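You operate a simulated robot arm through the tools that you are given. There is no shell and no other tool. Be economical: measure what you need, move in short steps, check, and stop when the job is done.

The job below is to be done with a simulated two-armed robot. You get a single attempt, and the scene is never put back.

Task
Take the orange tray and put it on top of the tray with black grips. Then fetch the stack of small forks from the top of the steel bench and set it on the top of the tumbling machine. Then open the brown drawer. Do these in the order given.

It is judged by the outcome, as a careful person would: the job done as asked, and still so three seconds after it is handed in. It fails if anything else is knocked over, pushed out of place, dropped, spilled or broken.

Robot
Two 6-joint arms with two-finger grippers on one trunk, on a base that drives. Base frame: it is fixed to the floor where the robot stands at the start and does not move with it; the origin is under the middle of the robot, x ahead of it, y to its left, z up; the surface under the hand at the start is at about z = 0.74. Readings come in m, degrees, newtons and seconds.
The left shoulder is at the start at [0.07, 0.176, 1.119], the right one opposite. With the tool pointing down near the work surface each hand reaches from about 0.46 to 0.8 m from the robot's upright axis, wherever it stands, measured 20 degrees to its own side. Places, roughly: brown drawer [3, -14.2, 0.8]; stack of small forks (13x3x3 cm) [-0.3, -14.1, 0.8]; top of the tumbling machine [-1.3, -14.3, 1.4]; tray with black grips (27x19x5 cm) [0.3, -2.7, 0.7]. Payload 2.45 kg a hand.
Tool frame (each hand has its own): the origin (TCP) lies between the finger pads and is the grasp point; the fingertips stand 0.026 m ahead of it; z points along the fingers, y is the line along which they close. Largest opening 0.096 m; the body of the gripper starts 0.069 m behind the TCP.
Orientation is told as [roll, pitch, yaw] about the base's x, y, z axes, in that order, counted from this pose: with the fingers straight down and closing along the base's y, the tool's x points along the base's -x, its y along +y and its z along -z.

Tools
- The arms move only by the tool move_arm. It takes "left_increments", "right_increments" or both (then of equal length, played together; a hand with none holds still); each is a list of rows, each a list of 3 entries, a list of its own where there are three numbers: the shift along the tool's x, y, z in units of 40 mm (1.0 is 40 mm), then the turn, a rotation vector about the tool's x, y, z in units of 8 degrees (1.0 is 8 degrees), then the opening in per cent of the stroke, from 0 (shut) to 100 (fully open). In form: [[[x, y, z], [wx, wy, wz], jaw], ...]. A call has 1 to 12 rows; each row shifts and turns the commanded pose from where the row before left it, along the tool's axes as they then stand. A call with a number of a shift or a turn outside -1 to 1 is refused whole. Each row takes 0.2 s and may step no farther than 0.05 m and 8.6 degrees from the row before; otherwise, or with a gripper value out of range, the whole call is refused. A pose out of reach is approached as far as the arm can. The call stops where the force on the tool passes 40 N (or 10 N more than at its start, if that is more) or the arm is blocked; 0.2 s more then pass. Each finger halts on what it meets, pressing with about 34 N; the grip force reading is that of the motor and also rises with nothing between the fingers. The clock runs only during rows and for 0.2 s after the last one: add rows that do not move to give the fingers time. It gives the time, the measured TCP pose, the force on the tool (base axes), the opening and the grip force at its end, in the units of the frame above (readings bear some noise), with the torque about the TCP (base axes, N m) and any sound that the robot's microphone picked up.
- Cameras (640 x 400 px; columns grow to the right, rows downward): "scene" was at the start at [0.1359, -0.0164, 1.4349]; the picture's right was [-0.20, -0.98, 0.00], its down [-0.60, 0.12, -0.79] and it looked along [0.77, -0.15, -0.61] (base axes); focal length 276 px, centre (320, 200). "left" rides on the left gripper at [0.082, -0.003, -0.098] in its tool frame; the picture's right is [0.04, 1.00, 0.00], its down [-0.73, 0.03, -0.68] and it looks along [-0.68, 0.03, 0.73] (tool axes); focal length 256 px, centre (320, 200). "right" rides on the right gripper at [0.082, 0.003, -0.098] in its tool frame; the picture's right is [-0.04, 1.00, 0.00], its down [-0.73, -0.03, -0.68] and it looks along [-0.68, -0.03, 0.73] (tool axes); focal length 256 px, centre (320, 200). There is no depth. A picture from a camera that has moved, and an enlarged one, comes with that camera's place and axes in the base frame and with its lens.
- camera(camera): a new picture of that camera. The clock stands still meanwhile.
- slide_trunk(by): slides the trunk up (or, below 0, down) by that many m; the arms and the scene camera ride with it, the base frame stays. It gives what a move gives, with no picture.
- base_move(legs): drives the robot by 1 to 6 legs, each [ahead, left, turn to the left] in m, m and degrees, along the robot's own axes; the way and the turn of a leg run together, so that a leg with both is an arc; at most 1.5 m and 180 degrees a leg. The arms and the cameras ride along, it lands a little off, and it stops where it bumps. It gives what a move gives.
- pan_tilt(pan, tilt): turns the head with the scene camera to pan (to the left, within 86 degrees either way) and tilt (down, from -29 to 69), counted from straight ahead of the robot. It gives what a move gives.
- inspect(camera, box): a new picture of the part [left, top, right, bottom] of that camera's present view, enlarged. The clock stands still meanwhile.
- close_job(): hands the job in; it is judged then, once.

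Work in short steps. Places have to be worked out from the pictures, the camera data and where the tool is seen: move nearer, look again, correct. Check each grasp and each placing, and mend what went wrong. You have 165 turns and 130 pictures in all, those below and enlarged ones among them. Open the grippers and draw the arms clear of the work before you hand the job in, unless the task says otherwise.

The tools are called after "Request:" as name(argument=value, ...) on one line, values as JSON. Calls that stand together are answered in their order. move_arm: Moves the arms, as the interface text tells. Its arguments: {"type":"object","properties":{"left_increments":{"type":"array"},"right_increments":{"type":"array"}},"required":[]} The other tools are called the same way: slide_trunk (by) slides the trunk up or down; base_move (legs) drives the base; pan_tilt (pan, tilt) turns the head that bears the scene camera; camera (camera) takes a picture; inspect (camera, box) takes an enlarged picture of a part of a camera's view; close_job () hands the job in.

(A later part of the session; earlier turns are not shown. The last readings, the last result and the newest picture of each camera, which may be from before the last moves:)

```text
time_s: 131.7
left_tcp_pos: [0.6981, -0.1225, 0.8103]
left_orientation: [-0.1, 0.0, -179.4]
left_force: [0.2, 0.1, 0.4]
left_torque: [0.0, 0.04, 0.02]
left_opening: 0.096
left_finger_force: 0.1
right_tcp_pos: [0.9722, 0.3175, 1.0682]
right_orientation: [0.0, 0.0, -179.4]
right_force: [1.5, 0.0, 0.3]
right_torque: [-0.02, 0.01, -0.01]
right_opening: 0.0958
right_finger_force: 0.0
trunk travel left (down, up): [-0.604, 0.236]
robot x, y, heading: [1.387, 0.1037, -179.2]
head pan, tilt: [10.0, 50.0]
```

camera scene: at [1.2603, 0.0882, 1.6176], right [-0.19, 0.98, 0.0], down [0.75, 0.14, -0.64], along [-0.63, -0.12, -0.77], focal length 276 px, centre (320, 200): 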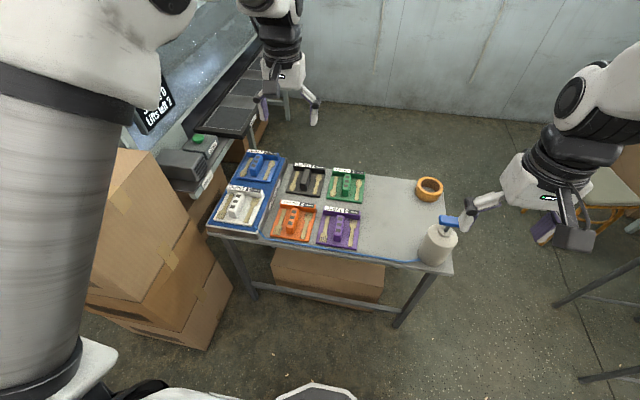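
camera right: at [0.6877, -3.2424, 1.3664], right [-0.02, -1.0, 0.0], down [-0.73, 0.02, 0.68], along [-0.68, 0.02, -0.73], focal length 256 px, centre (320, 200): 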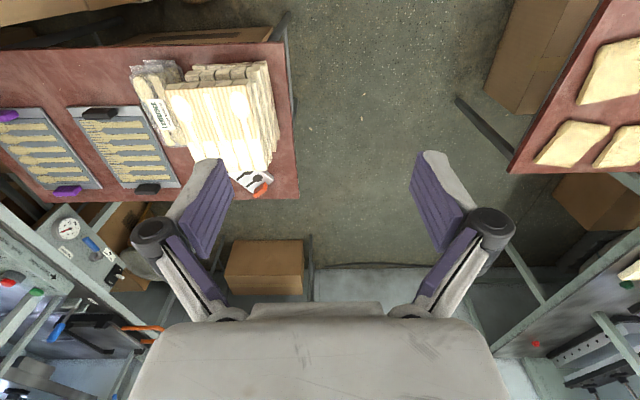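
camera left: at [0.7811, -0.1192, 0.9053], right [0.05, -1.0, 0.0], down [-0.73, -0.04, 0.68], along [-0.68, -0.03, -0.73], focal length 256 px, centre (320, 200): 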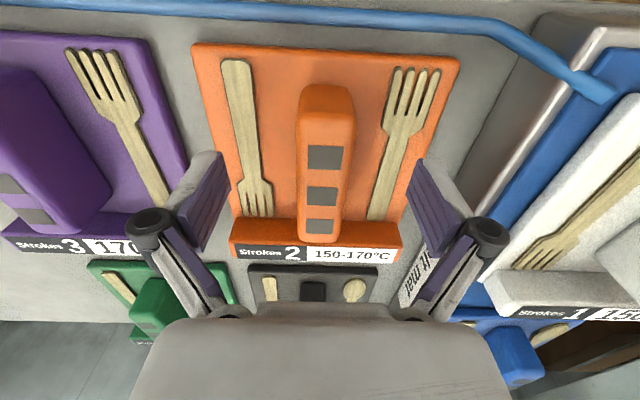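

Trunk down; hand is at z 0.81. I descend another 2.5 cm in small steps with force watch.

Request:
move_arm(left_increments=[[[-0.1, 0, 0.3], [0, 0, 0], 100], [[-0.1, 0, 0.3], [0, 0, 0], 100], [[0, 0, 0], [0, 0, 0], 100]])

Request:
camera(camera="left")

Request:
inspect(camera="scene", box=[180, 70, 400, 220])

```text
time_s: 132.5
left_tcp_pos: [0.6916, -0.1227, 0.787]
left_orientation: [0.0, 0.0, -179.5]
left_force: [0.3, -0.7, 0.7]
left_torque: [0.02, -0.06, -0.02]
left_opening: 0.0961
left_finger_force: 0.1
right_tcp_pos: [0.9709, 0.3166, 1.067]
right_orientation: [0.1, 0.0, -179.4]
right_force: [0.8, 0.0, -0.3]
right_torque: [-0.03, 0.01, -0.01]
right_opening: 0.096
right_finger_force: 0.1
trunk travel left (down, up): [-0.604, 0.236]
robot x, y, heading: [1.3877, 0.0999, -179.2]
head pan, tilt: [10.0, 50.0]
```

```text
98 pictures are left
camera left: at [0.7733, -0.1179, 0.8841], right [0.05, -1.0, 0.0], down [-0.73, -0.04, 0.68], along [-0.68, -0.03, -0.73], focal length 256 px, centre (320, 200)
```

left: 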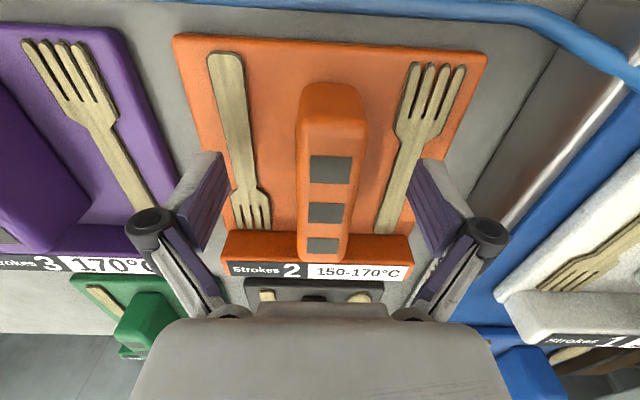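

```text
2.67 times, centred on (290, 145) of scene
camera zoom: at [1.2602, 0.0885, 1.4175], right [-0.18, 0.98, 0.0], down [0.75, 0.14, -0.64], along [-0.63, -0.12, -0.77], focal length 735 px, centre (400, 347)
```

zoom: 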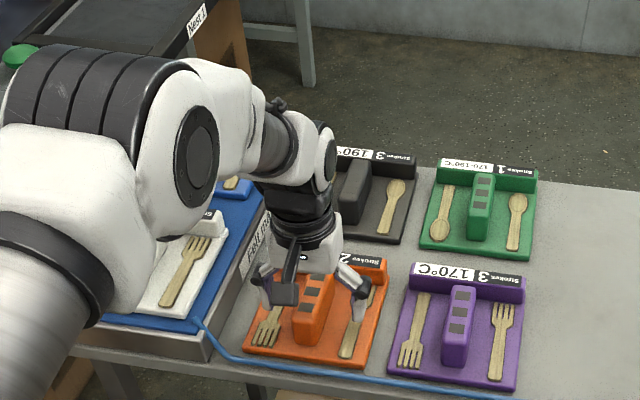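

The handle spans x≈0.665–0.73 with its top near z 0.80, so I shift 8 mm toward me and close the fingers.

Request:
move_arm(left_increments=[[[0.2, 0, 0], [0, 0, 0], 100], [[0, 0, 0], [0, 0, 0], 60], [[0, 0, 0], [0, 0, 0], 20], [[0, 0, 0], [0, 0, 0], 0], [[0, 0, 0], [0, 0, 0], 0], [[0, 0, 0], [0, 0, 0], 0]])

Request:
move_arm(left_increments=[[[0, 0, -0.5], [0, 0, 0], 0], [[0, 0, -0.5], [0, 0, 0], 0], [[0, 0, -0.5], [0, 0, 0], 0]])

Request:
camera(camera="left")

Request:
camera(camera="scene")

```text
time_s: 133.9
left_tcp_pos: [0.7003, -0.1224, 0.7869]
left_orientation: [0.0, -0.1, -179.4]
left_force: [-3.4, -1.4, 6.3]
left_torque: [-0.08, 0.05, -0.04]
left_opening: 0.0294
left_finger_force: 33.8
right_tcp_pos: [0.9715, 0.3164, 1.0671]
right_orientation: [0.0, 0.1, -179.3]
right_force: [-0.4, 0.3, -0.2]
right_torque: [0.0, 0.01, -0.02]
right_opening: 0.0962
right_finger_force: 0.0
trunk travel left (down, up): [-0.604, 0.236]
robot x, y, heading: [1.3834, 0.1045, -179.2]
head pan, tilt: [10.0, 50.0]
```

```text
time_s: 134.7
left_tcp_pos: [0.698, -0.1222, 0.8453]
left_orientation: [0.0, 0.0, -179.4]
left_force: [-0.1, 0.3, -0.3]
left_torque: [0.02, 0.01, -0.01]
left_opening: 0.0
left_finger_force: 28.3
right_tcp_pos: [0.9713, 0.3169, 1.0668]
right_orientation: [0.0, 0.0, -179.4]
right_force: [-0.5, -0.8, 0.2]
right_torque: [-0.03, -0.02, -0.03]
right_opening: 0.0959
right_finger_force: 0.0
trunk travel left (down, up): [-0.604, 0.236]
robot x, y, heading: [1.3833, 0.1037, -179.4]
head pan, tilt: [10.0, 50.0]
```

```text
96 pictures are left
camera left: at [0.7798, -0.1189, 0.944], right [0.05, -1.0, 0.0], down [-0.73, -0.04, 0.68], along [-0.68, -0.03, -0.73], focal length 256 px, centre (320, 200)
```

left: 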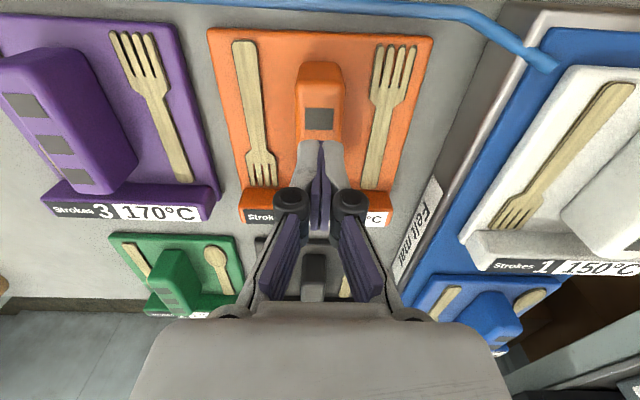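

```text
95 pictures are left
camera scene: at [1.26, 0.0884, 1.4175], right [-0.18, 0.98, 0.0], down [0.75, 0.14, -0.64], along [-0.63, -0.12, -0.77], focal length 276 px, centre (320, 200)
```

scene: 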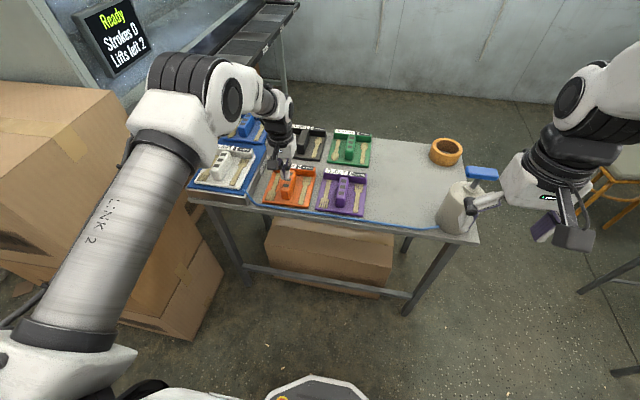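

The tray did not come along: the fingers slipped off and shut. I reopen and try again lower and nearer the handle's middle, lifting slowly to read the force.

Request:
move_arm(left_increments=[[[0, 0, 0], [0, 0, 0], 60], [[0, 0, 0], [0, 0, 0], 100], [[-0.15, 0, 0], [0, 0, 0], 100], [[0, 0, 0.7], [0, 0, 0], 100], [[0, 0, 0.7], [0, 0, 0], 100], [[0, 0, 0.1], [0, 0, 0], 100], [[0, 0, 0.1], [0, 0, 0], 100], [[0, 0, 0.1], [0, 0, 0], 100]])

Request:
camera(camera="left")

```text
time_s: 136.5
left_tcp_pos: [0.6926, -0.1234, 0.7781]
left_orientation: [-0.1, 0.0, -179.4]
left_force: [-0.2, -0.3, -0.5]
left_torque: [0.03, 0.02, -0.02]
left_opening: 0.0961
left_finger_force: 0.0
right_tcp_pos: [0.971, 0.3165, 1.0674]
right_orientation: [-0.1, 0.0, -179.4]
right_force: [-0.8, -0.4, 0.2]
right_torque: [0.04, 0.01, -0.01]
right_opening: 0.0961
right_finger_force: 0.1
trunk travel left (down, up): [-0.604, 0.236]
robot x, y, heading: [1.3829, 0.102, -179.4]
head pan, tilt: [10.0, 50.0]
```

```text
94 pictures are left
camera left: at [0.7743, -0.1195, 0.8753], right [0.05, -1.0, 0.0], down [-0.73, -0.04, 0.68], along [-0.68, -0.03, -0.73], focal length 256 px, centre (320, 200)
```

left: 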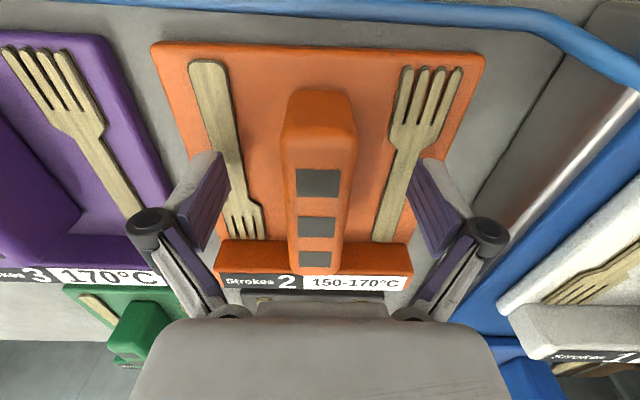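

The hand is well placed (handle top ≈0.79, tips ≈0.752). I close with a longer wait, then lift by only 8 mm.

Request:
move_arm(left_increments=[[[0, 0, 0.08], [0, 0, 0], 60], [[0, 0, 0], [0, 0, 0], 20], [[0, 0, 0], [0, 0, 0], 0], [[0, 0, 0], [0, 0, 0], 0], [[0, 0, 0], [0, 0, 0], 0], [[0, 0, 0], [0, 0, 0], 0]])

Request:
move_arm(left_increments=[[[0, 0, -0.1], [0, 0, 0], 0], [[0, 0, -0.1], [0, 0, 0], 0], [[0, 0, 0], [0, 0, 0], 0]])

Request:
camera(camera="left")

```text
time_s: 137.9
left_tcp_pos: [0.6927, -0.1236, 0.7776]
left_orientation: [0.1, -0.4, -179.4]
left_force: [-12.0, -1.1, 27.9]
left_torque: [0.0, 0.17, 0.18]
left_opening: 0.0298
left_finger_force: 33.5
right_tcp_pos: [0.9735, 0.3171, 1.0681]
right_orientation: [0.0, -0.1, -179.4]
right_force: [0.0, -0.6, 0.4]
right_torque: [0.0, -0.03, 0.0]
right_opening: 0.0957
right_finger_force: 0.1
trunk travel left (down, up): [-0.604, 0.236]
robot x, y, heading: [1.3866, 0.1014, -179.5]
head pan, tilt: [10.0, 50.0]
```

```text
time_s: 138.7
left_tcp_pos: [0.6929, -0.1235, 0.782]
left_orientation: [0.0, 0.2, -179.4]
left_force: [0.0, -0.2, -3.5]
left_torque: [-0.01, -0.08, -0.02]
left_opening: 0.0296
left_finger_force: 34.2
right_tcp_pos: [0.9727, 0.3174, 1.0667]
right_orientation: [-0.1, 0.0, -179.3]
right_force: [0.6, 0.0, 0.0]
right_torque: [-0.01, 0.0, 0.03]
right_opening: 0.0959
right_finger_force: 0.0
trunk travel left (down, up): [-0.604, 0.236]
robot x, y, heading: [1.3863, 0.1044, -179.2]
head pan, tilt: [10.0, 50.0]
```

```text
93 pictures are left
camera left: at [0.7748, -0.1189, 0.8801], right [0.05, -1.0, 0.0], down [-0.74, -0.04, 0.68], along [-0.68, -0.03, -0.74], focal length 256 px, centre (320, 200)
```

left: 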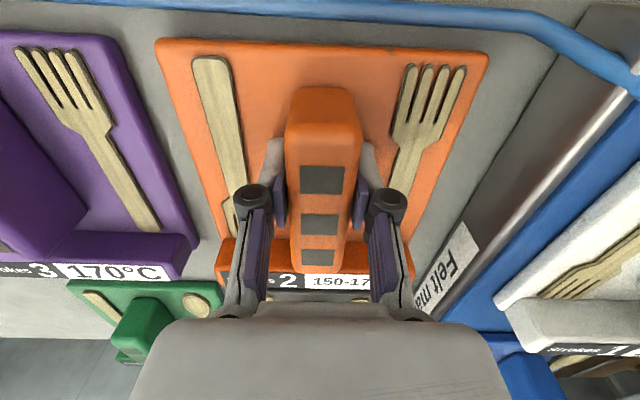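

Grip holds at 0.0296 with a few newtons of load. I lift gently another 2 cm and check.

Request:
move_arm(left_increments=[[[0, 0, -0.1], [0, 0, 0], 0], [[0, 0, -0.1], [0, 0, 0], 0], [[0, 0, -0.1], [0, 0, 0], 0], [[0, 0, -0.1], [0, 0, 0], 0], [[0, 0, -0.1], [0, 0, 0], 0], [[0, 0, 0], [0, 0, 0], 0]])

Request:
camera(camera="left")

```text
time_s: 140.1
left_tcp_pos: [0.6925, -0.1238, 0.8019]
left_orientation: [-0.1, 0.0, -179.3]
left_force: [0.0, -0.5, -3.9]
left_torque: [-0.01, -0.09, 0.0]
left_opening: 0.0295
left_finger_force: 34.0
right_tcp_pos: [0.9712, 0.3165, 1.0671]
right_orientation: [0.1, 0.1, -179.4]
right_force: [-0.2, 0.2, 0.2]
right_torque: [0.03, -0.02, -0.01]
right_opening: 0.0959
right_finger_force: 0.2
trunk travel left (down, up): [-0.604, 0.236]
robot x, y, heading: [1.3881, 0.1022, -179.5]
head pan, tilt: [10.0, 50.0]
```

```text
92 pictures are left
camera left: at [0.7736, -0.1197, 0.9001], right [0.05, -1.0, 0.0], down [-0.73, -0.04, 0.68], along [-0.68, -0.03, -0.73], focal length 256 px, centre (320, 200)
```

left: 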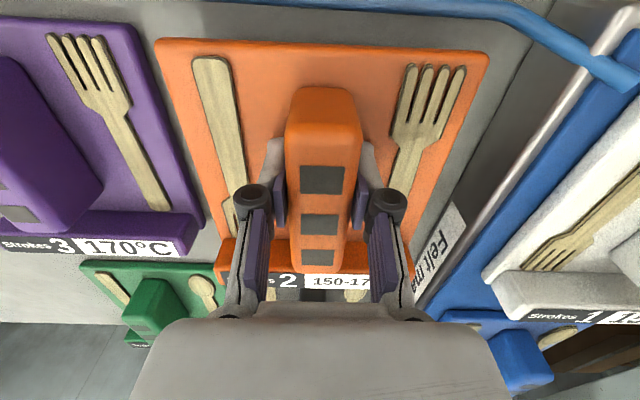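

The orange tray is lifted and level. I raise it to about z 1.08.

Request:
move_arm(left_increments=[[[0, 0, -0.3], [0, 0, 0], 0], [[0, 0, -0.6], [0, 0, 0], 0], [[0, 0, -0.6], [0, 0, 0], 0], [[0, 0, -0.6], [0, 0, 0], 0], [[0, 0, -0.6], [0, 0, 0], 0], [[0, 0, -0.6], [0, 0, 0], 0], [[0, 0, -0.6], [0, 0, 0], 0], [[0, 0, -0.6], [0, 0, 0], 0], [[0, 0, -0.6], [0, 0, 0], 0], [[0, 0, -0.6], [0, 0, 0], 0], [[0, 0, -0.6], [0, 0, 0], 0], [[0, 0, -0.3], [0, 0, 0], 0]])

Request:
camera(camera="scene")

```text
time_s: 142.7
left_tcp_pos: [0.6914, -0.1245, 1.0671]
left_orientation: [0.0, 0.0, -179.4]
left_force: [0.4, 0.1, -2.4]
left_torque: [0.0, -0.08, -0.02]
left_opening: 0.0296
left_finger_force: 33.9
right_tcp_pos: [0.9705, 0.317, 1.0687]
right_orientation: [0.0, 0.0, -179.5]
right_force: [0.3, -1.1, 0.5]
right_torque: [-0.01, 0.01, 0.05]
right_opening: 0.0959
right_finger_force: 0.2
trunk travel left (down, up): [-0.604, 0.236]
robot x, y, heading: [1.3864, 0.1012, -179.3]
head pan, tilt: [10.0, 50.0]
```

```text
91 pictures are left
camera scene: at [1.2593, 0.0883, 1.4174], right [-0.18, 0.98, 0.0], down [0.75, 0.14, -0.64], along [-0.63, -0.12, -0.77], focal length 276 px, centre (320, 200)
```

scene: 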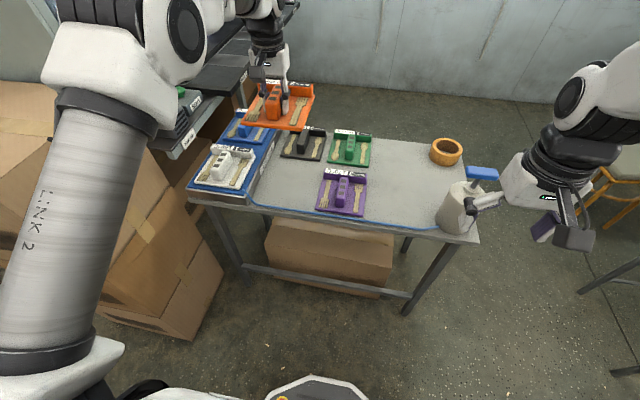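

Tray held. I raise the trunk again for clearance, back off to x≈1.75 and turn south.

Request:
slide_trunk(by=0.2)

Request:
base_move(legs=[[-0.4, 0, 0], [0, 0, 45], [0, 0, 44]])

Request:
pan_tilt(pan=0, tilt=25)

Request:
camera(camera="scene")

```text
time_s: 144.8
left_tcp_pos: [0.6902, -0.1243, 1.2663]
left_orientation: [-0.1, 0.0, -179.4]
left_force: [0.2, -0.1, -3.7]
left_torque: [0.02, -0.1, 0.0]
left_opening: 0.0296
left_finger_force: 34.2
right_tcp_pos: [0.9724, 0.3166, 1.2666]
right_orientation: [0.0, 0.1, -179.3]
right_force: [0.0, 0.2, 1.6]
right_torque: [-0.02, -0.01, -0.02]
right_opening: 0.096
right_finger_force: 0.0
trunk travel left (down, up): [-0.804, 0.036]
robot x, y, heading: [1.3852, 0.1055, -179.5]
head pan, tilt: [10.0, 50.0]
```

```text
time_s: 151.4
left_tcp_pos: [1.9854, -0.5947, 1.2659]
left_orientation: [0.0, -0.1, -91.5]
left_force: [-0.1, 0.4, -3.1]
left_torque: [0.13, -0.03, 0.03]
left_opening: 0.0295
left_finger_force: 34.3
right_tcp_pos: [1.5564, -0.2958, 1.2669]
right_orientation: [0.0, 0.1, -91.5]
right_force: [-0.1, 0.4, -0.3]
right_torque: [0.05, 0.01, -0.01]
right_opening: 0.0962
right_finger_force: 0.0
trunk travel left (down, up): [-0.804, 0.036]
robot x, y, heading: [1.7869, 0.1038, -91.5]
head pan, tilt: [10.0, 50.0]
```

```text
time_s: 152.3
left_tcp_pos: [1.9876, -0.5943, 1.2665]
left_orientation: [0.1, 0.0, -91.5]
left_force: [1.3, 0.1, -3.3]
left_torque: [0.11, -0.03, -0.03]
left_opening: 0.0297
left_finger_force: 34.8
right_tcp_pos: [1.5556, -0.2973, 1.268]
right_orientation: [0.0, 0.2, -91.6]
right_force: [-1.2, -0.3, -0.1]
right_torque: [0.02, 0.02, -0.02]
right_opening: 0.096
right_finger_force: 0.0
trunk travel left (down, up): [-0.804, 0.036]
robot x, y, heading: [1.7857, 0.1047, -91.5]
head pan, tilt: [0.0, 25.0]
```

```text
90 pictures are left
camera scene: at [1.7838, -0.0349, 1.6548], right [-1.0, 0.03, 0.0], down [0.01, 0.42, -0.91], along [-0.02, -0.91, -0.42], focal length 276 px, centre (320, 200)
```

scene: 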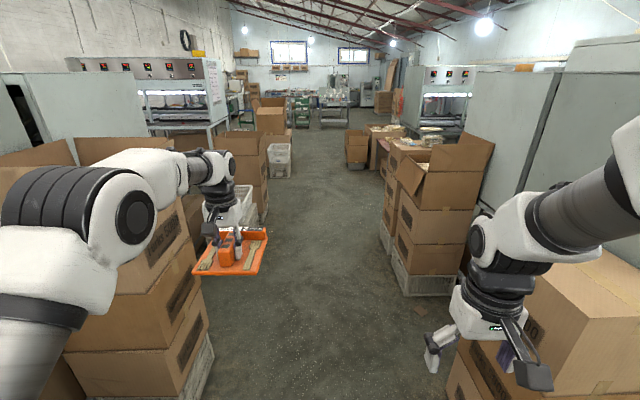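

Way clear. I drive south to y≈-3.47 and turn west into the aisle.

Request:
base_move(legs=[[1.2, 0, 1.0], [1.2, 0, 0.5], [1.17, 0, 0]])

```text
time_s: 169.7
left_tcp_pos: [1.9212, -4.1911, 1.2673]
left_orientation: [0.0, 0.0, -91.5]
left_force: [-0.1, -0.4, -3.5]
left_torque: [0.1, 0.0, 0.02]
left_opening: 0.0297
left_finger_force: 34.1
right_tcp_pos: [1.49, -3.8965, 1.2672]
right_orientation: [0.0, 0.1, -91.4]
right_force: [-0.7, 0.1, -0.3]
right_torque: [-0.01, 0.0, 0.01]
right_opening: 0.096
right_finger_force: 0.0
trunk travel left (down, up): [-0.804, 0.036]
robot x, y, heading: [1.7201, -3.4912, -91.4]
head pan, tilt: [0.0, 25.0]
```

Now I turn west, drive through the aisle, and turn about to face east in the open space behind the red table.

Request:
base_move(legs=[[0, 0, -88.6]])

Request:
camera(camera="scene")

```text
time_s: 173.9
left_tcp_pos: [1.0187, -3.6949, 1.2657]
left_orientation: [0.0, -0.1, 178.6]
left_force: [-0.7, 0.4, -2.5]
left_torque: [0.01, -0.07, -0.01]
left_opening: 0.0296
left_finger_force: 34.3
right_tcp_pos: [1.3129, -3.2629, 1.2683]
right_orientation: [0.0, 0.2, 178.5]
right_force: [-0.3, 0.1, -1.1]
right_torque: [0.0, -0.02, -0.01]
right_opening: 0.0962
right_finger_force: 0.0
trunk travel left (down, up): [-0.804, 0.036]
robot x, y, heading: [1.7201, -3.4929, 178.7]
head pan, tilt: [0.0, 25.0]
```

```text
89 pictures are left
camera scene: at [1.5769, -3.4876, 1.6549], right [0.02, 1.0, 0.0], down [0.42, -0.01, -0.91], along [-0.91, 0.02, -0.42], focal length 276 px, centre (320, 200)
```

scene: 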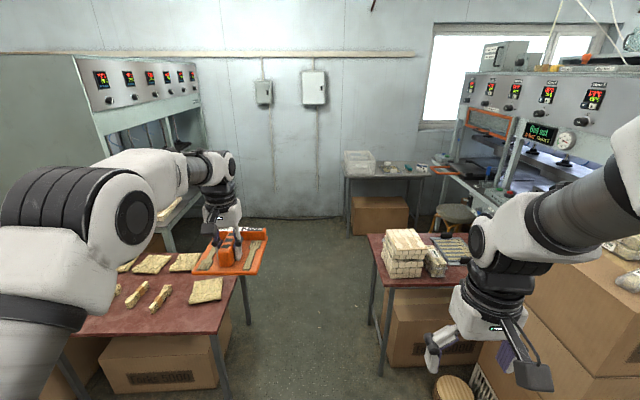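

Request:
base_move(legs=[[0.9, 0.01, 1.3], [1.17, 0, 0]])

Request:
pan_tilt(pan=-40, tilt=30)

Request:
camera(camera="scene")

```text
time_s: 184.2
left_tcp_pos: [-1.0466, -3.6905, 1.268]
left_orientation: [0.0, 0.0, 179.0]
left_force: [-0.2, -1.1, -2.9]
left_torque: [0.03, -0.06, -0.03]
left_opening: 0.0295
left_finger_force: 33.7
right_tcp_pos: [-0.7544, -3.2579, 1.2679]
right_orientation: [0.1, 0.1, 179.0]
right_force: [0.1, 1.6, -0.5]
right_torque: [0.0, 0.08, -0.04]
right_opening: 0.0961
right_finger_force: 0.1
trunk travel left (down, up): [-0.804, 0.036]
robot x, y, heading: [-0.3496, -3.4835, 178.9]
head pan, tilt: [0.0, 25.0]
```

```text
time_s: 185.3
left_tcp_pos: [-1.0471, -3.6908, 1.2666]
left_orientation: [0.0, -0.1, 179.0]
left_force: [0.3, -0.5, -2.9]
left_torque: [-0.02, -0.1, 0.0]
left_opening: 0.0296
left_finger_force: 34.1
right_tcp_pos: [-0.7537, -3.2568, 1.2671]
right_orientation: [0.0, 0.2, 178.9]
right_force: [0.4, -0.1, -0.1]
right_torque: [-0.05, 0.0, 0.01]
right_opening: 0.0959
right_finger_force: 0.1
trunk travel left (down, up): [-0.804, 0.036]
robot x, y, heading: [-0.3496, -3.4816, 178.7]
head pan, tilt: [-40.0, 30.0]
```

```text
88 pictures are left
camera scene: at [-0.4657, -3.4224, 1.647], right [0.66, 0.76, 0.0], down [0.38, -0.33, -0.87], along [-0.65, 0.57, -0.5], focal length 276 px, centre (320, 200)
```

scene: 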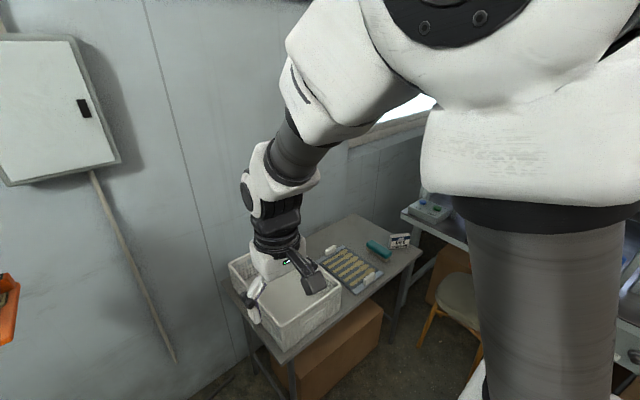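

The tray will sweep clear above the grey table (z≈1.24 vs. basket ~0.95) and short of the press; I turn right in two steps.

Request:
base_move(legs=[[0, 0, -90], [0, 0, -89]])

Request:
pan_tilt(pan=10, tilt=40)

Request:
camera(camera="scene")

```text
time_s: 193.3
left_tcp_pos: [0.3465, -3.2601, 1.2661]
left_orientation: [-0.1, -0.1, 0.3]
left_force: [-0.1, -0.2, -3.0]
left_torque: [-0.02, 0.09, -0.02]
left_opening: 0.0295
left_finger_force: 34.2
right_tcp_pos: [0.0644, -3.6995, 1.268]
right_orientation: [0.0, 0.1, 0.3]
right_force: [0.2, 0.0, -0.9]
right_torque: [-0.02, 0.01, 0.01]
right_opening: 0.0961
right_finger_force: 0.1
trunk travel left (down, up): [-0.804, 0.036]
robot x, y, heading: [-0.3484, -3.4855, 0.6]
head pan, tilt: [-40.0, 30.0]
```

```text
time_s: 194.5
left_tcp_pos: [0.3474, -3.2595, 1.2661]
left_orientation: [-0.1, 0.0, 0.3]
left_force: [0.9, 0.0, -2.6]
left_torque: [-0.05, 0.14, -0.01]
left_opening: 0.0295
left_finger_force: 33.5
right_tcp_pos: [0.0651, -3.7005, 1.267]
right_orientation: [0.0, 0.1, 0.3]
right_force: [-0.1, 0.3, 0.2]
right_torque: [0.0, 0.01, 0.0]
right_opening: 0.0959
right_finger_force: 0.1
trunk travel left (down, up): [-0.804, 0.036]
robot x, y, heading: [-0.3496, -3.4822, 0.5]
head pan, tilt: [10.0, 40.0]
```

```text
87 pictures are left
camera scene: at [-0.2119, -3.4667, 1.6316], right [0.18, -0.98, 0.0], down [-0.63, -0.11, -0.77], along [0.75, 0.14, -0.64], focal length 276 px, centre (320, 200)
```

scene: 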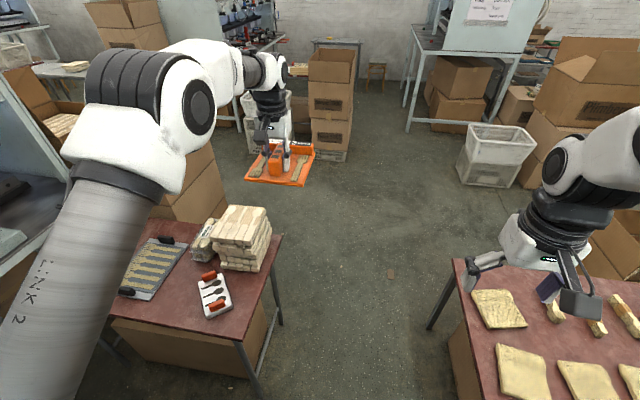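

Facing east now. I strafe left 0.52 m to stand beside the red table.

Request:
base_move(legs=[[0, 0.3, 0], [0, 0.22, 0]])

Request:
pan_tilt(pan=15, tilt=55)

Request:
camera(camera="scene")

Request:
camera(camera="left")

```text
time_s: 197.8
left_tcp_pos: [0.3443, -2.7484, 1.2671]
left_orientation: [0.2, 0.0, 0.3]
left_force: [-1.2, -0.8, -3.0]
left_torque: [0.0, 0.13, 0.02]
left_opening: 0.0294
left_finger_force: 34.7
right_tcp_pos: [0.0628, -3.1884, 1.2671]
right_orientation: [0.2, 0.1, 0.4]
right_force: [0.3, 0.1, -0.2]
right_torque: [0.01, 0.01, -0.01]
right_opening: 0.0962
right_finger_force: 0.0
trunk travel left (down, up): [-0.804, 0.036]
robot x, y, heading: [-0.3506, -2.9683, 0.1]
head pan, tilt: [10.0, 40.0]
```

```text
time_s: 198.5
left_tcp_pos: [0.3445, -2.7431, 1.2659]
left_orientation: [0.0, 0.0, 0.3]
left_force: [-0.3, 0.0, -2.4]
left_torque: [-0.02, 0.15, -0.01]
left_opening: 0.0293
left_finger_force: 33.5
right_tcp_pos: [0.0626, -3.1844, 1.268]
right_orientation: [0.0, 0.1, 0.5]
right_force: [0.4, 0.1, 0.0]
right_torque: [-0.01, 0.04, -0.01]
right_opening: 0.0961
right_finger_force: 0.0
trunk travel left (down, up): [-0.804, 0.036]
robot x, y, heading: [-0.352, -2.9675, 0.3]
head pan, tilt: [15.0, 55.0]
```

```text
86 pictures are left
camera scene: at [-0.2288, -2.947, 1.611], right [0.26, -0.96, 0.0], down [-0.79, -0.22, -0.57], along [0.55, 0.15, -0.82], focal length 276 px, centre (320, 200)
```

scene: 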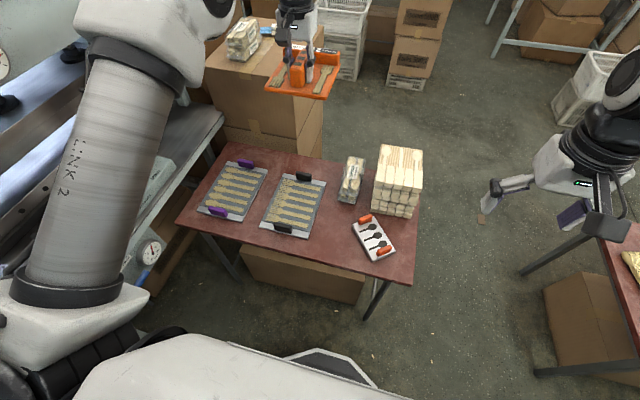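

```text
85 pictures are left
camera left: at [0.2627, -2.7474, 1.3643], right [-0.05, 1.0, 0.0], down [0.73, 0.03, 0.68], along [0.68, 0.03, -0.73], focal length 256 px, centre (320, 200)
```

left: 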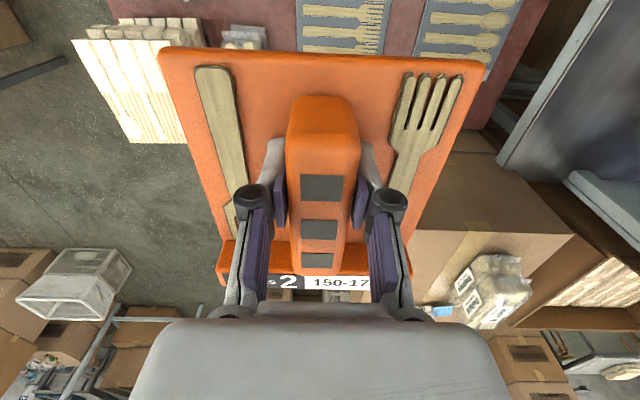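

The red table also bears a small white plate with orange ends; I inspect it along with the target tray.

Request:
inspect(camera="scene", box=[190, 140, 430, 290])

```text
2.67 times, centred on (310, 215) of scene
camera zoom: at [-0.2288, -2.947, 1.611], right [0.26, -0.96, 0.0], down [-0.79, -0.22, -0.57], along [0.55, 0.15, -0.82], focal length 735 px, centre (347, 160)
```

zoom: 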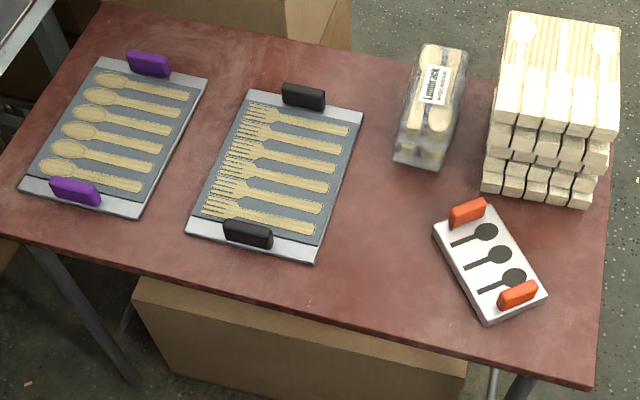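

The held orange tray is the fully orange one; the small plate merely has orange-red grips, so I keep to the tray in hand. Target tray centre ≈(0.317, -2.70), about 0.22 m between grips; my tray's centre lies 0.029 m ahead of the TCP, so TCP goes to (0.288, -2.70). I shift over it and lower the trunk.

Request:
move_arm(left_increments=[[[0.35, 0.27, 0], [0, 0, 0], 0], [[0.35, 0.27, 0], [0, 0, 0], 0], [[0.35, 0.27, 0], [0, 0, 0], 0], [[0.35, 0.27, 0], [0, 0, 0], 0], [[0, 0, 0], [0, 0, 0], 0]])

Request:
slide_trunk(by=-0.2)

Request:
camera(camera="left")

Request:
inspect(camera="scene", box=[180, 20, 440, 190])

```text
time_s: 199.7
left_tcp_pos: [0.2875, -2.7006, 1.2675]
left_orientation: [0.0, 0.0, 0.3]
left_force: [0.1, -0.5, -2.9]
left_torque: [0.0, 0.11, -0.02]
left_opening: 0.0295
left_finger_force: 34.1
right_tcp_pos: [0.0618, -3.1843, 1.2668]
right_orientation: [0.0, 0.1, 0.5]
right_force: [0.3, -0.6, 0.0]
right_torque: [0.01, -0.01, 0.01]
right_opening: 0.0962
right_finger_force: 0.1
trunk travel left (down, up): [-0.804, 0.036]
robot x, y, heading: [-0.3484, -2.9678, 0.2]
head pan, tilt: [15.0, 55.0]
```

```text
time_s: 201.9
left_tcp_pos: [0.2873, -2.7022, 1.0671]
left_orientation: [0.0, 0.0, 0.3]
left_force: [-0.4, 0.1, -3.1]
left_torque: [0.01, 0.09, -0.02]
left_opening: 0.0293
left_finger_force: 34.2
right_tcp_pos: [0.061, -3.1852, 1.0679]
right_orientation: [0.0, 0.1, 0.4]
right_force: [0.0, 0.3, 0.1]
right_torque: [0.0, 0.05, 0.0]
right_opening: 0.0961
right_finger_force: 0.1
trunk travel left (down, up): [-0.604, 0.236]
robot x, y, heading: [-0.3483, -2.9661, 0.1]
head pan, tilt: [15.0, 55.0]
```

```text
83 pictures are left
camera left: at [0.2061, -2.7052, 1.1652], right [-0.05, 1.0, 0.0], down [0.73, 0.03, 0.68], along [0.68, 0.03, -0.73], focal length 256 px, centre (320, 200)
```

left: 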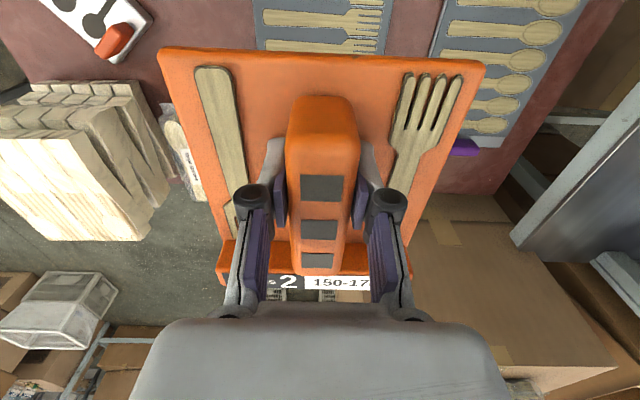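

```text
2.35 times, centred on (310, 105) of scene
camera zoom: at [-0.2292, -2.9483, 1.411], right [0.26, -0.96, 0.0], down [-0.79, -0.22, -0.57], along [0.55, 0.15, -0.82], focal length 649 px, centre (344, 424)
```

zoom: 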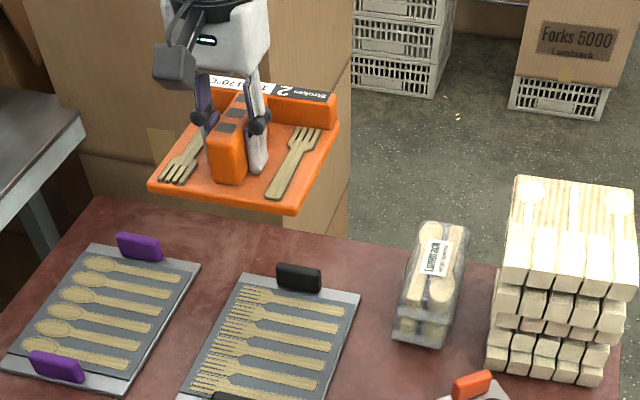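

Aligned. I descend to about z 0.86 and check again.

Request:
move_arm(left_increments=[[[0, 0, 0.6], [0, 0, 0], 0], [[0, 0, 0.6], [0, 0, 0], 0], [[0, 0, 0.6], [0, 0, 0], 0], [[0, 0, 0.6], [0, 0, 0], 0], [[0, 0, 0.6], [0, 0, 0], 0], [[0, 0, 0.6], [0, 0, 0], 0], [[0, 0, 0.6], [0, 0, 0], 0], [[0, 0, 0.6], [0, 0, 0], 0], [[0, 0, 0.4], [0, 0, 0], 0], [[0, 0, 0], [0, 0, 0], 0]])

Request:
inspect(camera="scene", box=[180, 60, 420, 220])

Request:
camera(camera="left")

```text
time_s: 204.1
left_tcp_pos: [0.2872, -2.7008, 0.8593]
left_orientation: [0.1, 0.0, 0.3]
left_force: [0.5, 0.0, -3.2]
left_torque: [0.0, 0.11, 0.01]
left_opening: 0.0294
left_finger_force: 33.6
right_tcp_pos: [0.0622, -3.1859, 1.0679]
right_orientation: [0.0, 0.1, 0.4]
right_force: [0.5, 0.6, 0.2]
right_torque: [0.02, 0.04, -0.01]
right_opening: 0.0958
right_finger_force: 0.0
trunk travel left (down, up): [-0.604, 0.236]
robot x, y, heading: [-0.3495, -2.9676, 0.3]
head pan, tilt: [15.0, 55.0]
```

```text
2.50 times, centred on (300, 140) of scene
camera zoom: at [-0.2292, -2.9483, 1.411], right [0.26, -0.96, 0.0], down [-0.79, -0.22, -0.57], along [0.55, 0.15, -0.82], focal length 689 px, centre (370, 350)
```

zoom: 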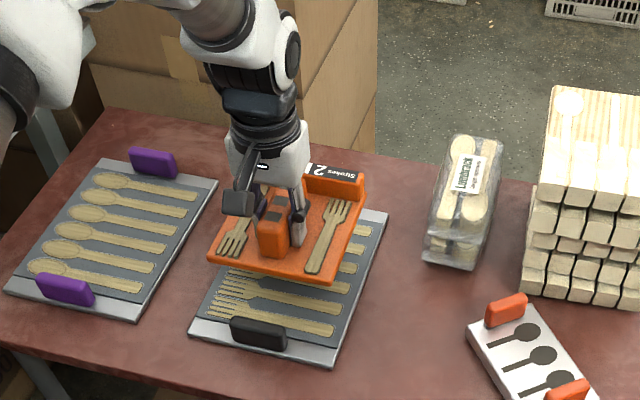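

```text
80 pictures are left
camera left: at [0.2059, -2.7049, 0.9565], right [-0.05, 1.0, 0.0], down [0.73, 0.03, 0.68], along [0.68, 0.03, -0.73], focal length 256 px, centre (320, 200)
```

left: 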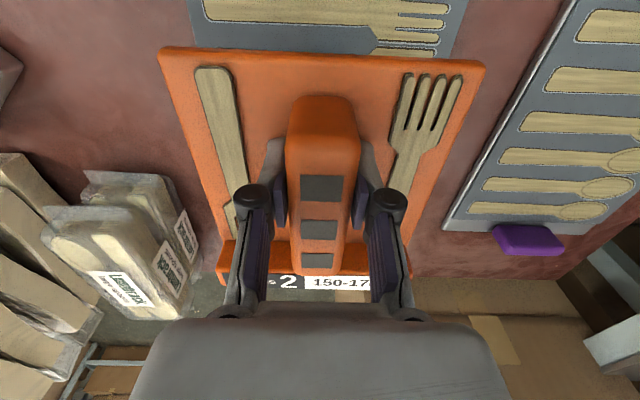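

y alignment is good. I descend slowly to contact.

Request:
move_arm(left_increments=[[[0, 0, 0.4], [0, 0, 0], 0], [[0, 0, 0.4], [0, 0, 0], 0], [[0, 0, 0.4], [0, 0, 0], 0], [[0, 0, 0.3], [0, 0, 0], 0], [[0, 0, 0], [0, 0, 0], 0]])

Request:
inspect(camera="scene", box=[200, 80, 360, 220])

```text
time_s: 205.3
left_tcp_pos: [0.2866, -2.7019, 0.7992]
left_orientation: [-0.1, -0.1, 0.3]
left_force: [-0.1, -0.2, -2.8]
left_torque: [0.03, 0.06, 0.01]
left_opening: 0.0294
left_finger_force: 33.7
right_tcp_pos: [0.0613, -3.1848, 1.0678]
right_orientation: [0.0, 0.0, 0.4]
right_force: [0.9, 1.1, -0.1]
right_torque: [0.0, -0.02, 0.02]
right_opening: 0.0961
right_finger_force: 0.2
trunk travel left (down, up): [-0.604, 0.236]
robot x, y, heading: [-0.3501, -2.9695, 0.2]
head pan, tilt: [15.0, 55.0]
```

```text
2.86 times, centred on (280, 150) of scene
camera zoom: at [-0.2293, -2.9484, 1.411], right [0.26, -0.96, 0.0], down [-0.79, -0.22, -0.57], along [0.55, 0.15, -0.82], focal length 788 px, centre (434, 343)
```

zoom: 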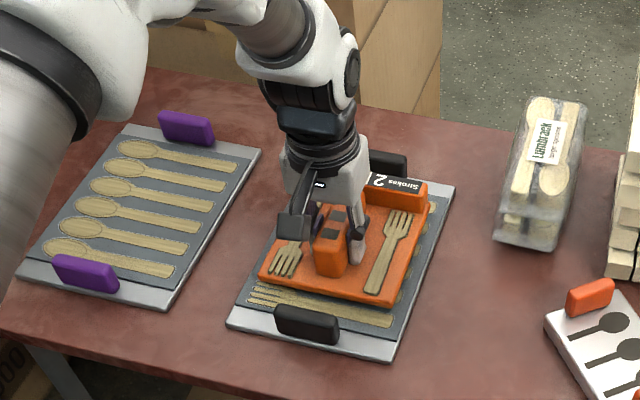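

Between the grips with margin on both ends. I go on down in 4 mm steps until the force shows contact.

Request:
move_arm(left_increments=[[[0, 0, 0.15], [0, 0, 0], 0], [[0, 0, 0.15], [0, 0, 0], 0], [[0, 0, 0.15], [0, 0, 0], 0], [[0, 0, 0.1], [0, 0, 0], 0], [[0, 0, 0], [0, 0, 0], 0]])

```text
time_s: 206.1
left_tcp_pos: [0.2882, -2.7025, 0.7894]
left_orientation: [0.1, -0.7, 0.5]
left_force: [-7.7, -0.1, 25.1]
left_torque: [-0.26, 0.69, -0.06]
left_opening: 0.0295
left_finger_force: 34.4
right_tcp_pos: [0.0584, -3.1867, 1.0694]
right_orientation: [0.1, -0.1, 0.5]
right_force: [0.5, -0.8, -1.3]
right_torque: [0.01, -0.02, 0.02]
right_opening: 0.096
right_finger_force: 0.1
trunk travel left (down, up): [-0.604, 0.236]
robot x, y, heading: [-0.3495, -2.9658, 0.5]
head pan, tilt: [15.0, 55.0]
stopped in row 4 (left hand): the force on the tool passed its limit at 46 N (the readings are from after the stop); the commanded pose is now the measured one
```

Contact at z≈0.789. I look whether it lies flat or rests on a grip.

Request:
inspect(camera="scene", box=[200, 80, 360, 220])

Request:
camera(camera="left")

```text
2.86 times, centred on (280, 150) of scene
camera zoom: at [-0.2335, -2.9498, 1.4117], right [0.27, -0.96, 0.0], down [-0.79, -0.22, -0.58], along [0.56, 0.15, -0.82], focal length 788 px, centre (434, 343)
```

zoom: 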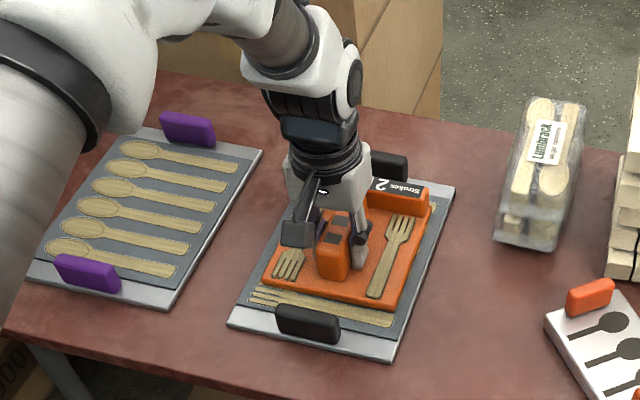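

```text
77 pictures are left
camera left: at [0.2058, -2.7055, 0.8867], right [-0.05, 1.0, 0.0], down [0.72, 0.03, 0.69], along [0.69, 0.03, -0.73], focal length 256 px, centre (320, 200)
```

left: 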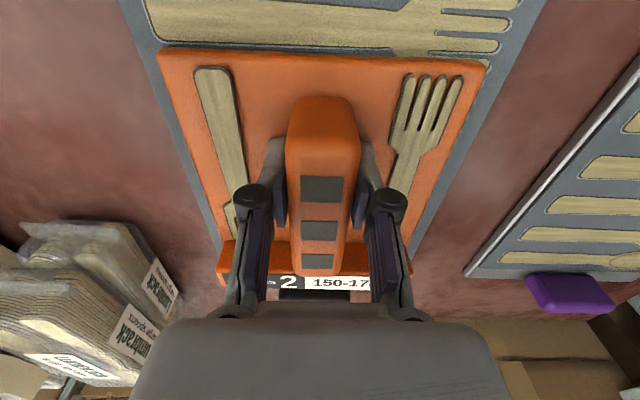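

It lies flat between the grips. I open the fingers and lift off.

Request:
move_arm(left_increments=[[[0, 0, -0.05], [0, 0, 0], 0], [[0, 0, 0], [0, 0, 0], 40], [[0, 0, 0], [0, 0, 0], 60], [[0, 0, 0], [0, 0, 0], 80], [[0, 0, 0], [0, 0, 0], 80], [[0, 0, -0.5], [0, 0, 0], 80], [[0, 0, -1], [0, 0, 0], 80], [[0, 0, -1], [0, 0, 0], 100], [[0, 0, -1], [0, 0, 0], 100], [[0, 0, -1], [0, 0, 0], 100], [[0, 0, -1], [0, 0, 0], 100], [[0, 0, -1], [0, 0, 0], 100]])

Request:
inspect(camera="scene", box=[200, 60, 400, 220])

```text
time_s: 208.7
left_tcp_pos: [0.2881, -2.7014, 1.0506]
left_orientation: [0.2, -0.6, 0.3]
left_force: [0.1, -0.4, 0.9]
left_torque: [0.0, -0.01, 0.04]
left_opening: 0.0959
left_finger_force: 0.1
right_tcp_pos: [0.0604, -3.1859, 1.0676]
right_orientation: [0.0, -0.1, 0.4]
right_force: [-0.9, 0.6, -0.5]
right_torque: [-0.01, 0.05, 0.0]
right_opening: 0.096
right_finger_force: 0.1
trunk travel left (down, up): [-0.604, 0.236]
robot x, y, heading: [-0.352, -2.9658, 0.3]
head pan, tilt: [15.0, 55.0]
```

```text
2.50 times, centred on (300, 140) of scene
camera zoom: at [-0.2307, -2.9489, 1.4111], right [0.27, -0.96, 0.0], down [-0.79, -0.22, -0.57], along [0.55, 0.15, -0.82], focal length 689 px, centre (370, 350)
```

zoom: 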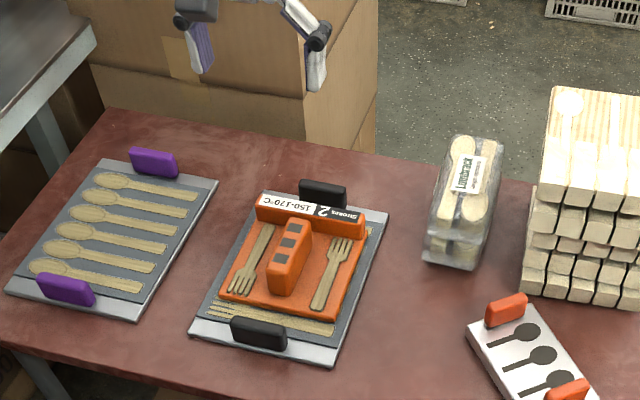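

Step one is done: the orange tray lies flat on the black-grip tray. I raise the trunk, strafe back to the aisle, drive out and turn south.

Request:
slide_trunk(by=0.2)

Request:
base_move(legs=[[0, -0.52, 0], [0.8, 0, 0], [0.85, 0, 0], [0, 0, -90]])

Request:
pan_tilt(pan=0, tilt=20)

Request:
camera(camera="scene")

```text
time_s: 210.9
left_tcp_pos: [0.2907, -2.7019, 1.2491]
left_orientation: [-0.1, -0.6, 0.2]
left_force: [-0.2, -0.5, 0.1]
left_torque: [0.02, 0.01, -0.02]
left_opening: 0.0958
left_finger_force: 0.0
right_tcp_pos: [0.0623, -3.1838, 1.2678]
right_orientation: [0.1, 0.1, 0.4]
right_force: [-0.8, 0.9, 0.3]
right_torque: [0.02, 0.03, 0.02]
right_opening: 0.0961
right_finger_force: 0.1
trunk travel left (down, up): [-0.804, 0.036]
robot x, y, heading: [-0.3529, -2.968, 0.4]
head pan, tilt: [15.0, 55.0]
```

```text
time_s: 225.9
left_tcp_pos: [1.5624, -4.1454, 1.2483]
left_orientation: [0.0, -0.5, -91.2]
left_force: [0.7, -0.1, -0.3]
left_torque: [0.0, -0.03, 0.02]
left_opening: 0.0957
left_finger_force: 0.1
right_tcp_pos: [1.085, -3.9046, 1.2679]
right_orientation: [0.0, 0.0, -91.2]
right_force: [0.6, -0.3, 0.8]
right_torque: [0.04, 0.0, 0.02]
right_opening: 0.0962
right_finger_force: 0.0
trunk travel left (down, up): [-0.804, 0.036]
robot x, y, heading: [1.3146, -3.4964, -91.1]
head pan, tilt: [15.0, 55.0]
```

```text
time_s: 226.9
left_tcp_pos: [1.5641, -4.145, 1.2485]
left_orientation: [0.0, -0.4, -91.2]
left_force: [0.1, -0.6, 0.6]
left_torque: [0.02, -0.02, -0.02]
left_opening: 0.0959
left_finger_force: 0.0
right_tcp_pos: [1.0857, -3.9049, 1.2681]
right_orientation: [0.1, 0.2, -91.2]
right_force: [0.4, 0.9, 0.1]
right_torque: [-0.01, -0.01, 0.02]
right_opening: 0.096
right_finger_force: 0.1
trunk travel left (down, up): [-0.804, 0.036]
robot x, y, heading: [1.3127, -3.5014, -91.4]
head pan, tilt: [0.0, 20.0]
```

```text
75 pictures are left
camera scene: at [1.3108, -3.6411, 1.663], right [-1.0, 0.02, 0.0], down [0.01, 0.34, -0.94], along [-0.02, -0.94, -0.34], focal length 276 px, centre (320, 200)
```

scene: 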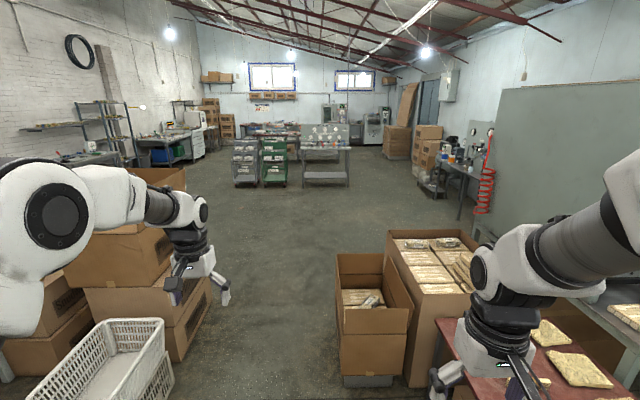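

An open hall lies south, with carts and a bench around y≈-9.3. I shift to x≈1.73 and drive to y≈-7.4.

Request:
base_move(legs=[[0, 0.42, 1.2], [1.3, 0, 0], [1.3, 0, 0], [1.3, 0, 0]])

Request:
camera(camera="scene")

Request:
pan_tilt(pan=-40, tilt=20)

Request:
camera(camera="scene")

```text
time_s: 247.9
left_tcp_pos: [1.9192, -8.0726, 1.249]
left_orientation: [0.1, -0.5, -91.5]
left_force: [-0.1, 0.2, -0.3]
left_torque: [0.0, 0.03, -0.02]
left_opening: 0.096
left_finger_force: 0.1
right_tcp_pos: [1.4438, -7.829, 1.2688]
right_orientation: [0.1, 0.1, -91.6]
right_force: [0.3, 0.1, -0.8]
right_torque: [-0.01, -0.02, -0.02]
right_opening: 0.0959
right_finger_force: 0.1
trunk travel left (down, up): [-0.804, 0.036]
robot x, y, heading: [1.6772, -7.423, -91.7]
head pan, tilt: [0.0, 20.0]
```

```text
74 pictures are left
camera scene: at [1.6717, -7.5671, 1.6632], right [-1.0, 0.03, 0.0], down [0.01, 0.34, -0.94], along [-0.03, -0.94, -0.34], focal length 276 px, centre (320, 200)
```

scene: 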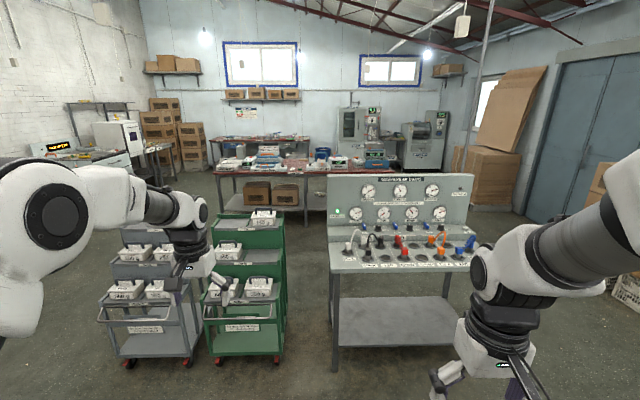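

```text
time_s: 249.0
left_tcp_pos: [1.9194, -8.0729, 1.2481]
left_orientation: [-0.1, -0.6, -91.6]
left_force: [-0.1, 0.2, 0.0]
left_torque: [0.02, 0.0, 0.01]
left_opening: 0.0961
left_finger_force: 0.1
right_tcp_pos: [1.4433, -7.8289, 1.2672]
right_orientation: [0.0, 0.1, -91.6]
right_force: [-0.1, 0.7, -0.5]
right_torque: [0.02, 0.02, 0.01]
right_opening: 0.0958
right_finger_force: 0.0
trunk travel left (down, up): [-0.804, 0.036]
robot x, y, heading: [1.672, -7.4255, -91.9]
head pan, tilt: [-40.0, 20.0]
```

```text
73 pictures are left
camera scene: at [1.6126, -7.5442, 1.6631], right [-0.75, 0.66, 0.0], down [0.23, 0.26, -0.94], along [-0.62, -0.7, -0.34], focal length 276 px, centre (320, 200)
```

scene: 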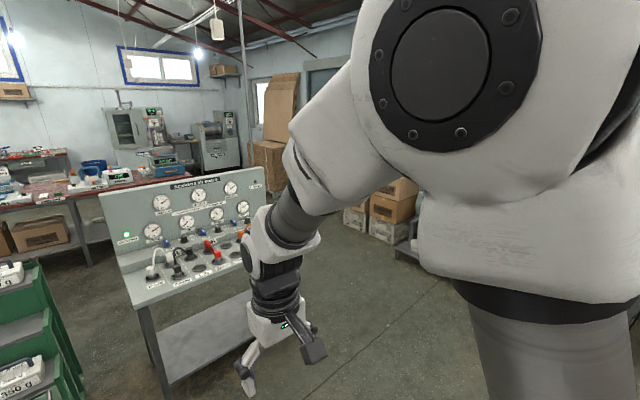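

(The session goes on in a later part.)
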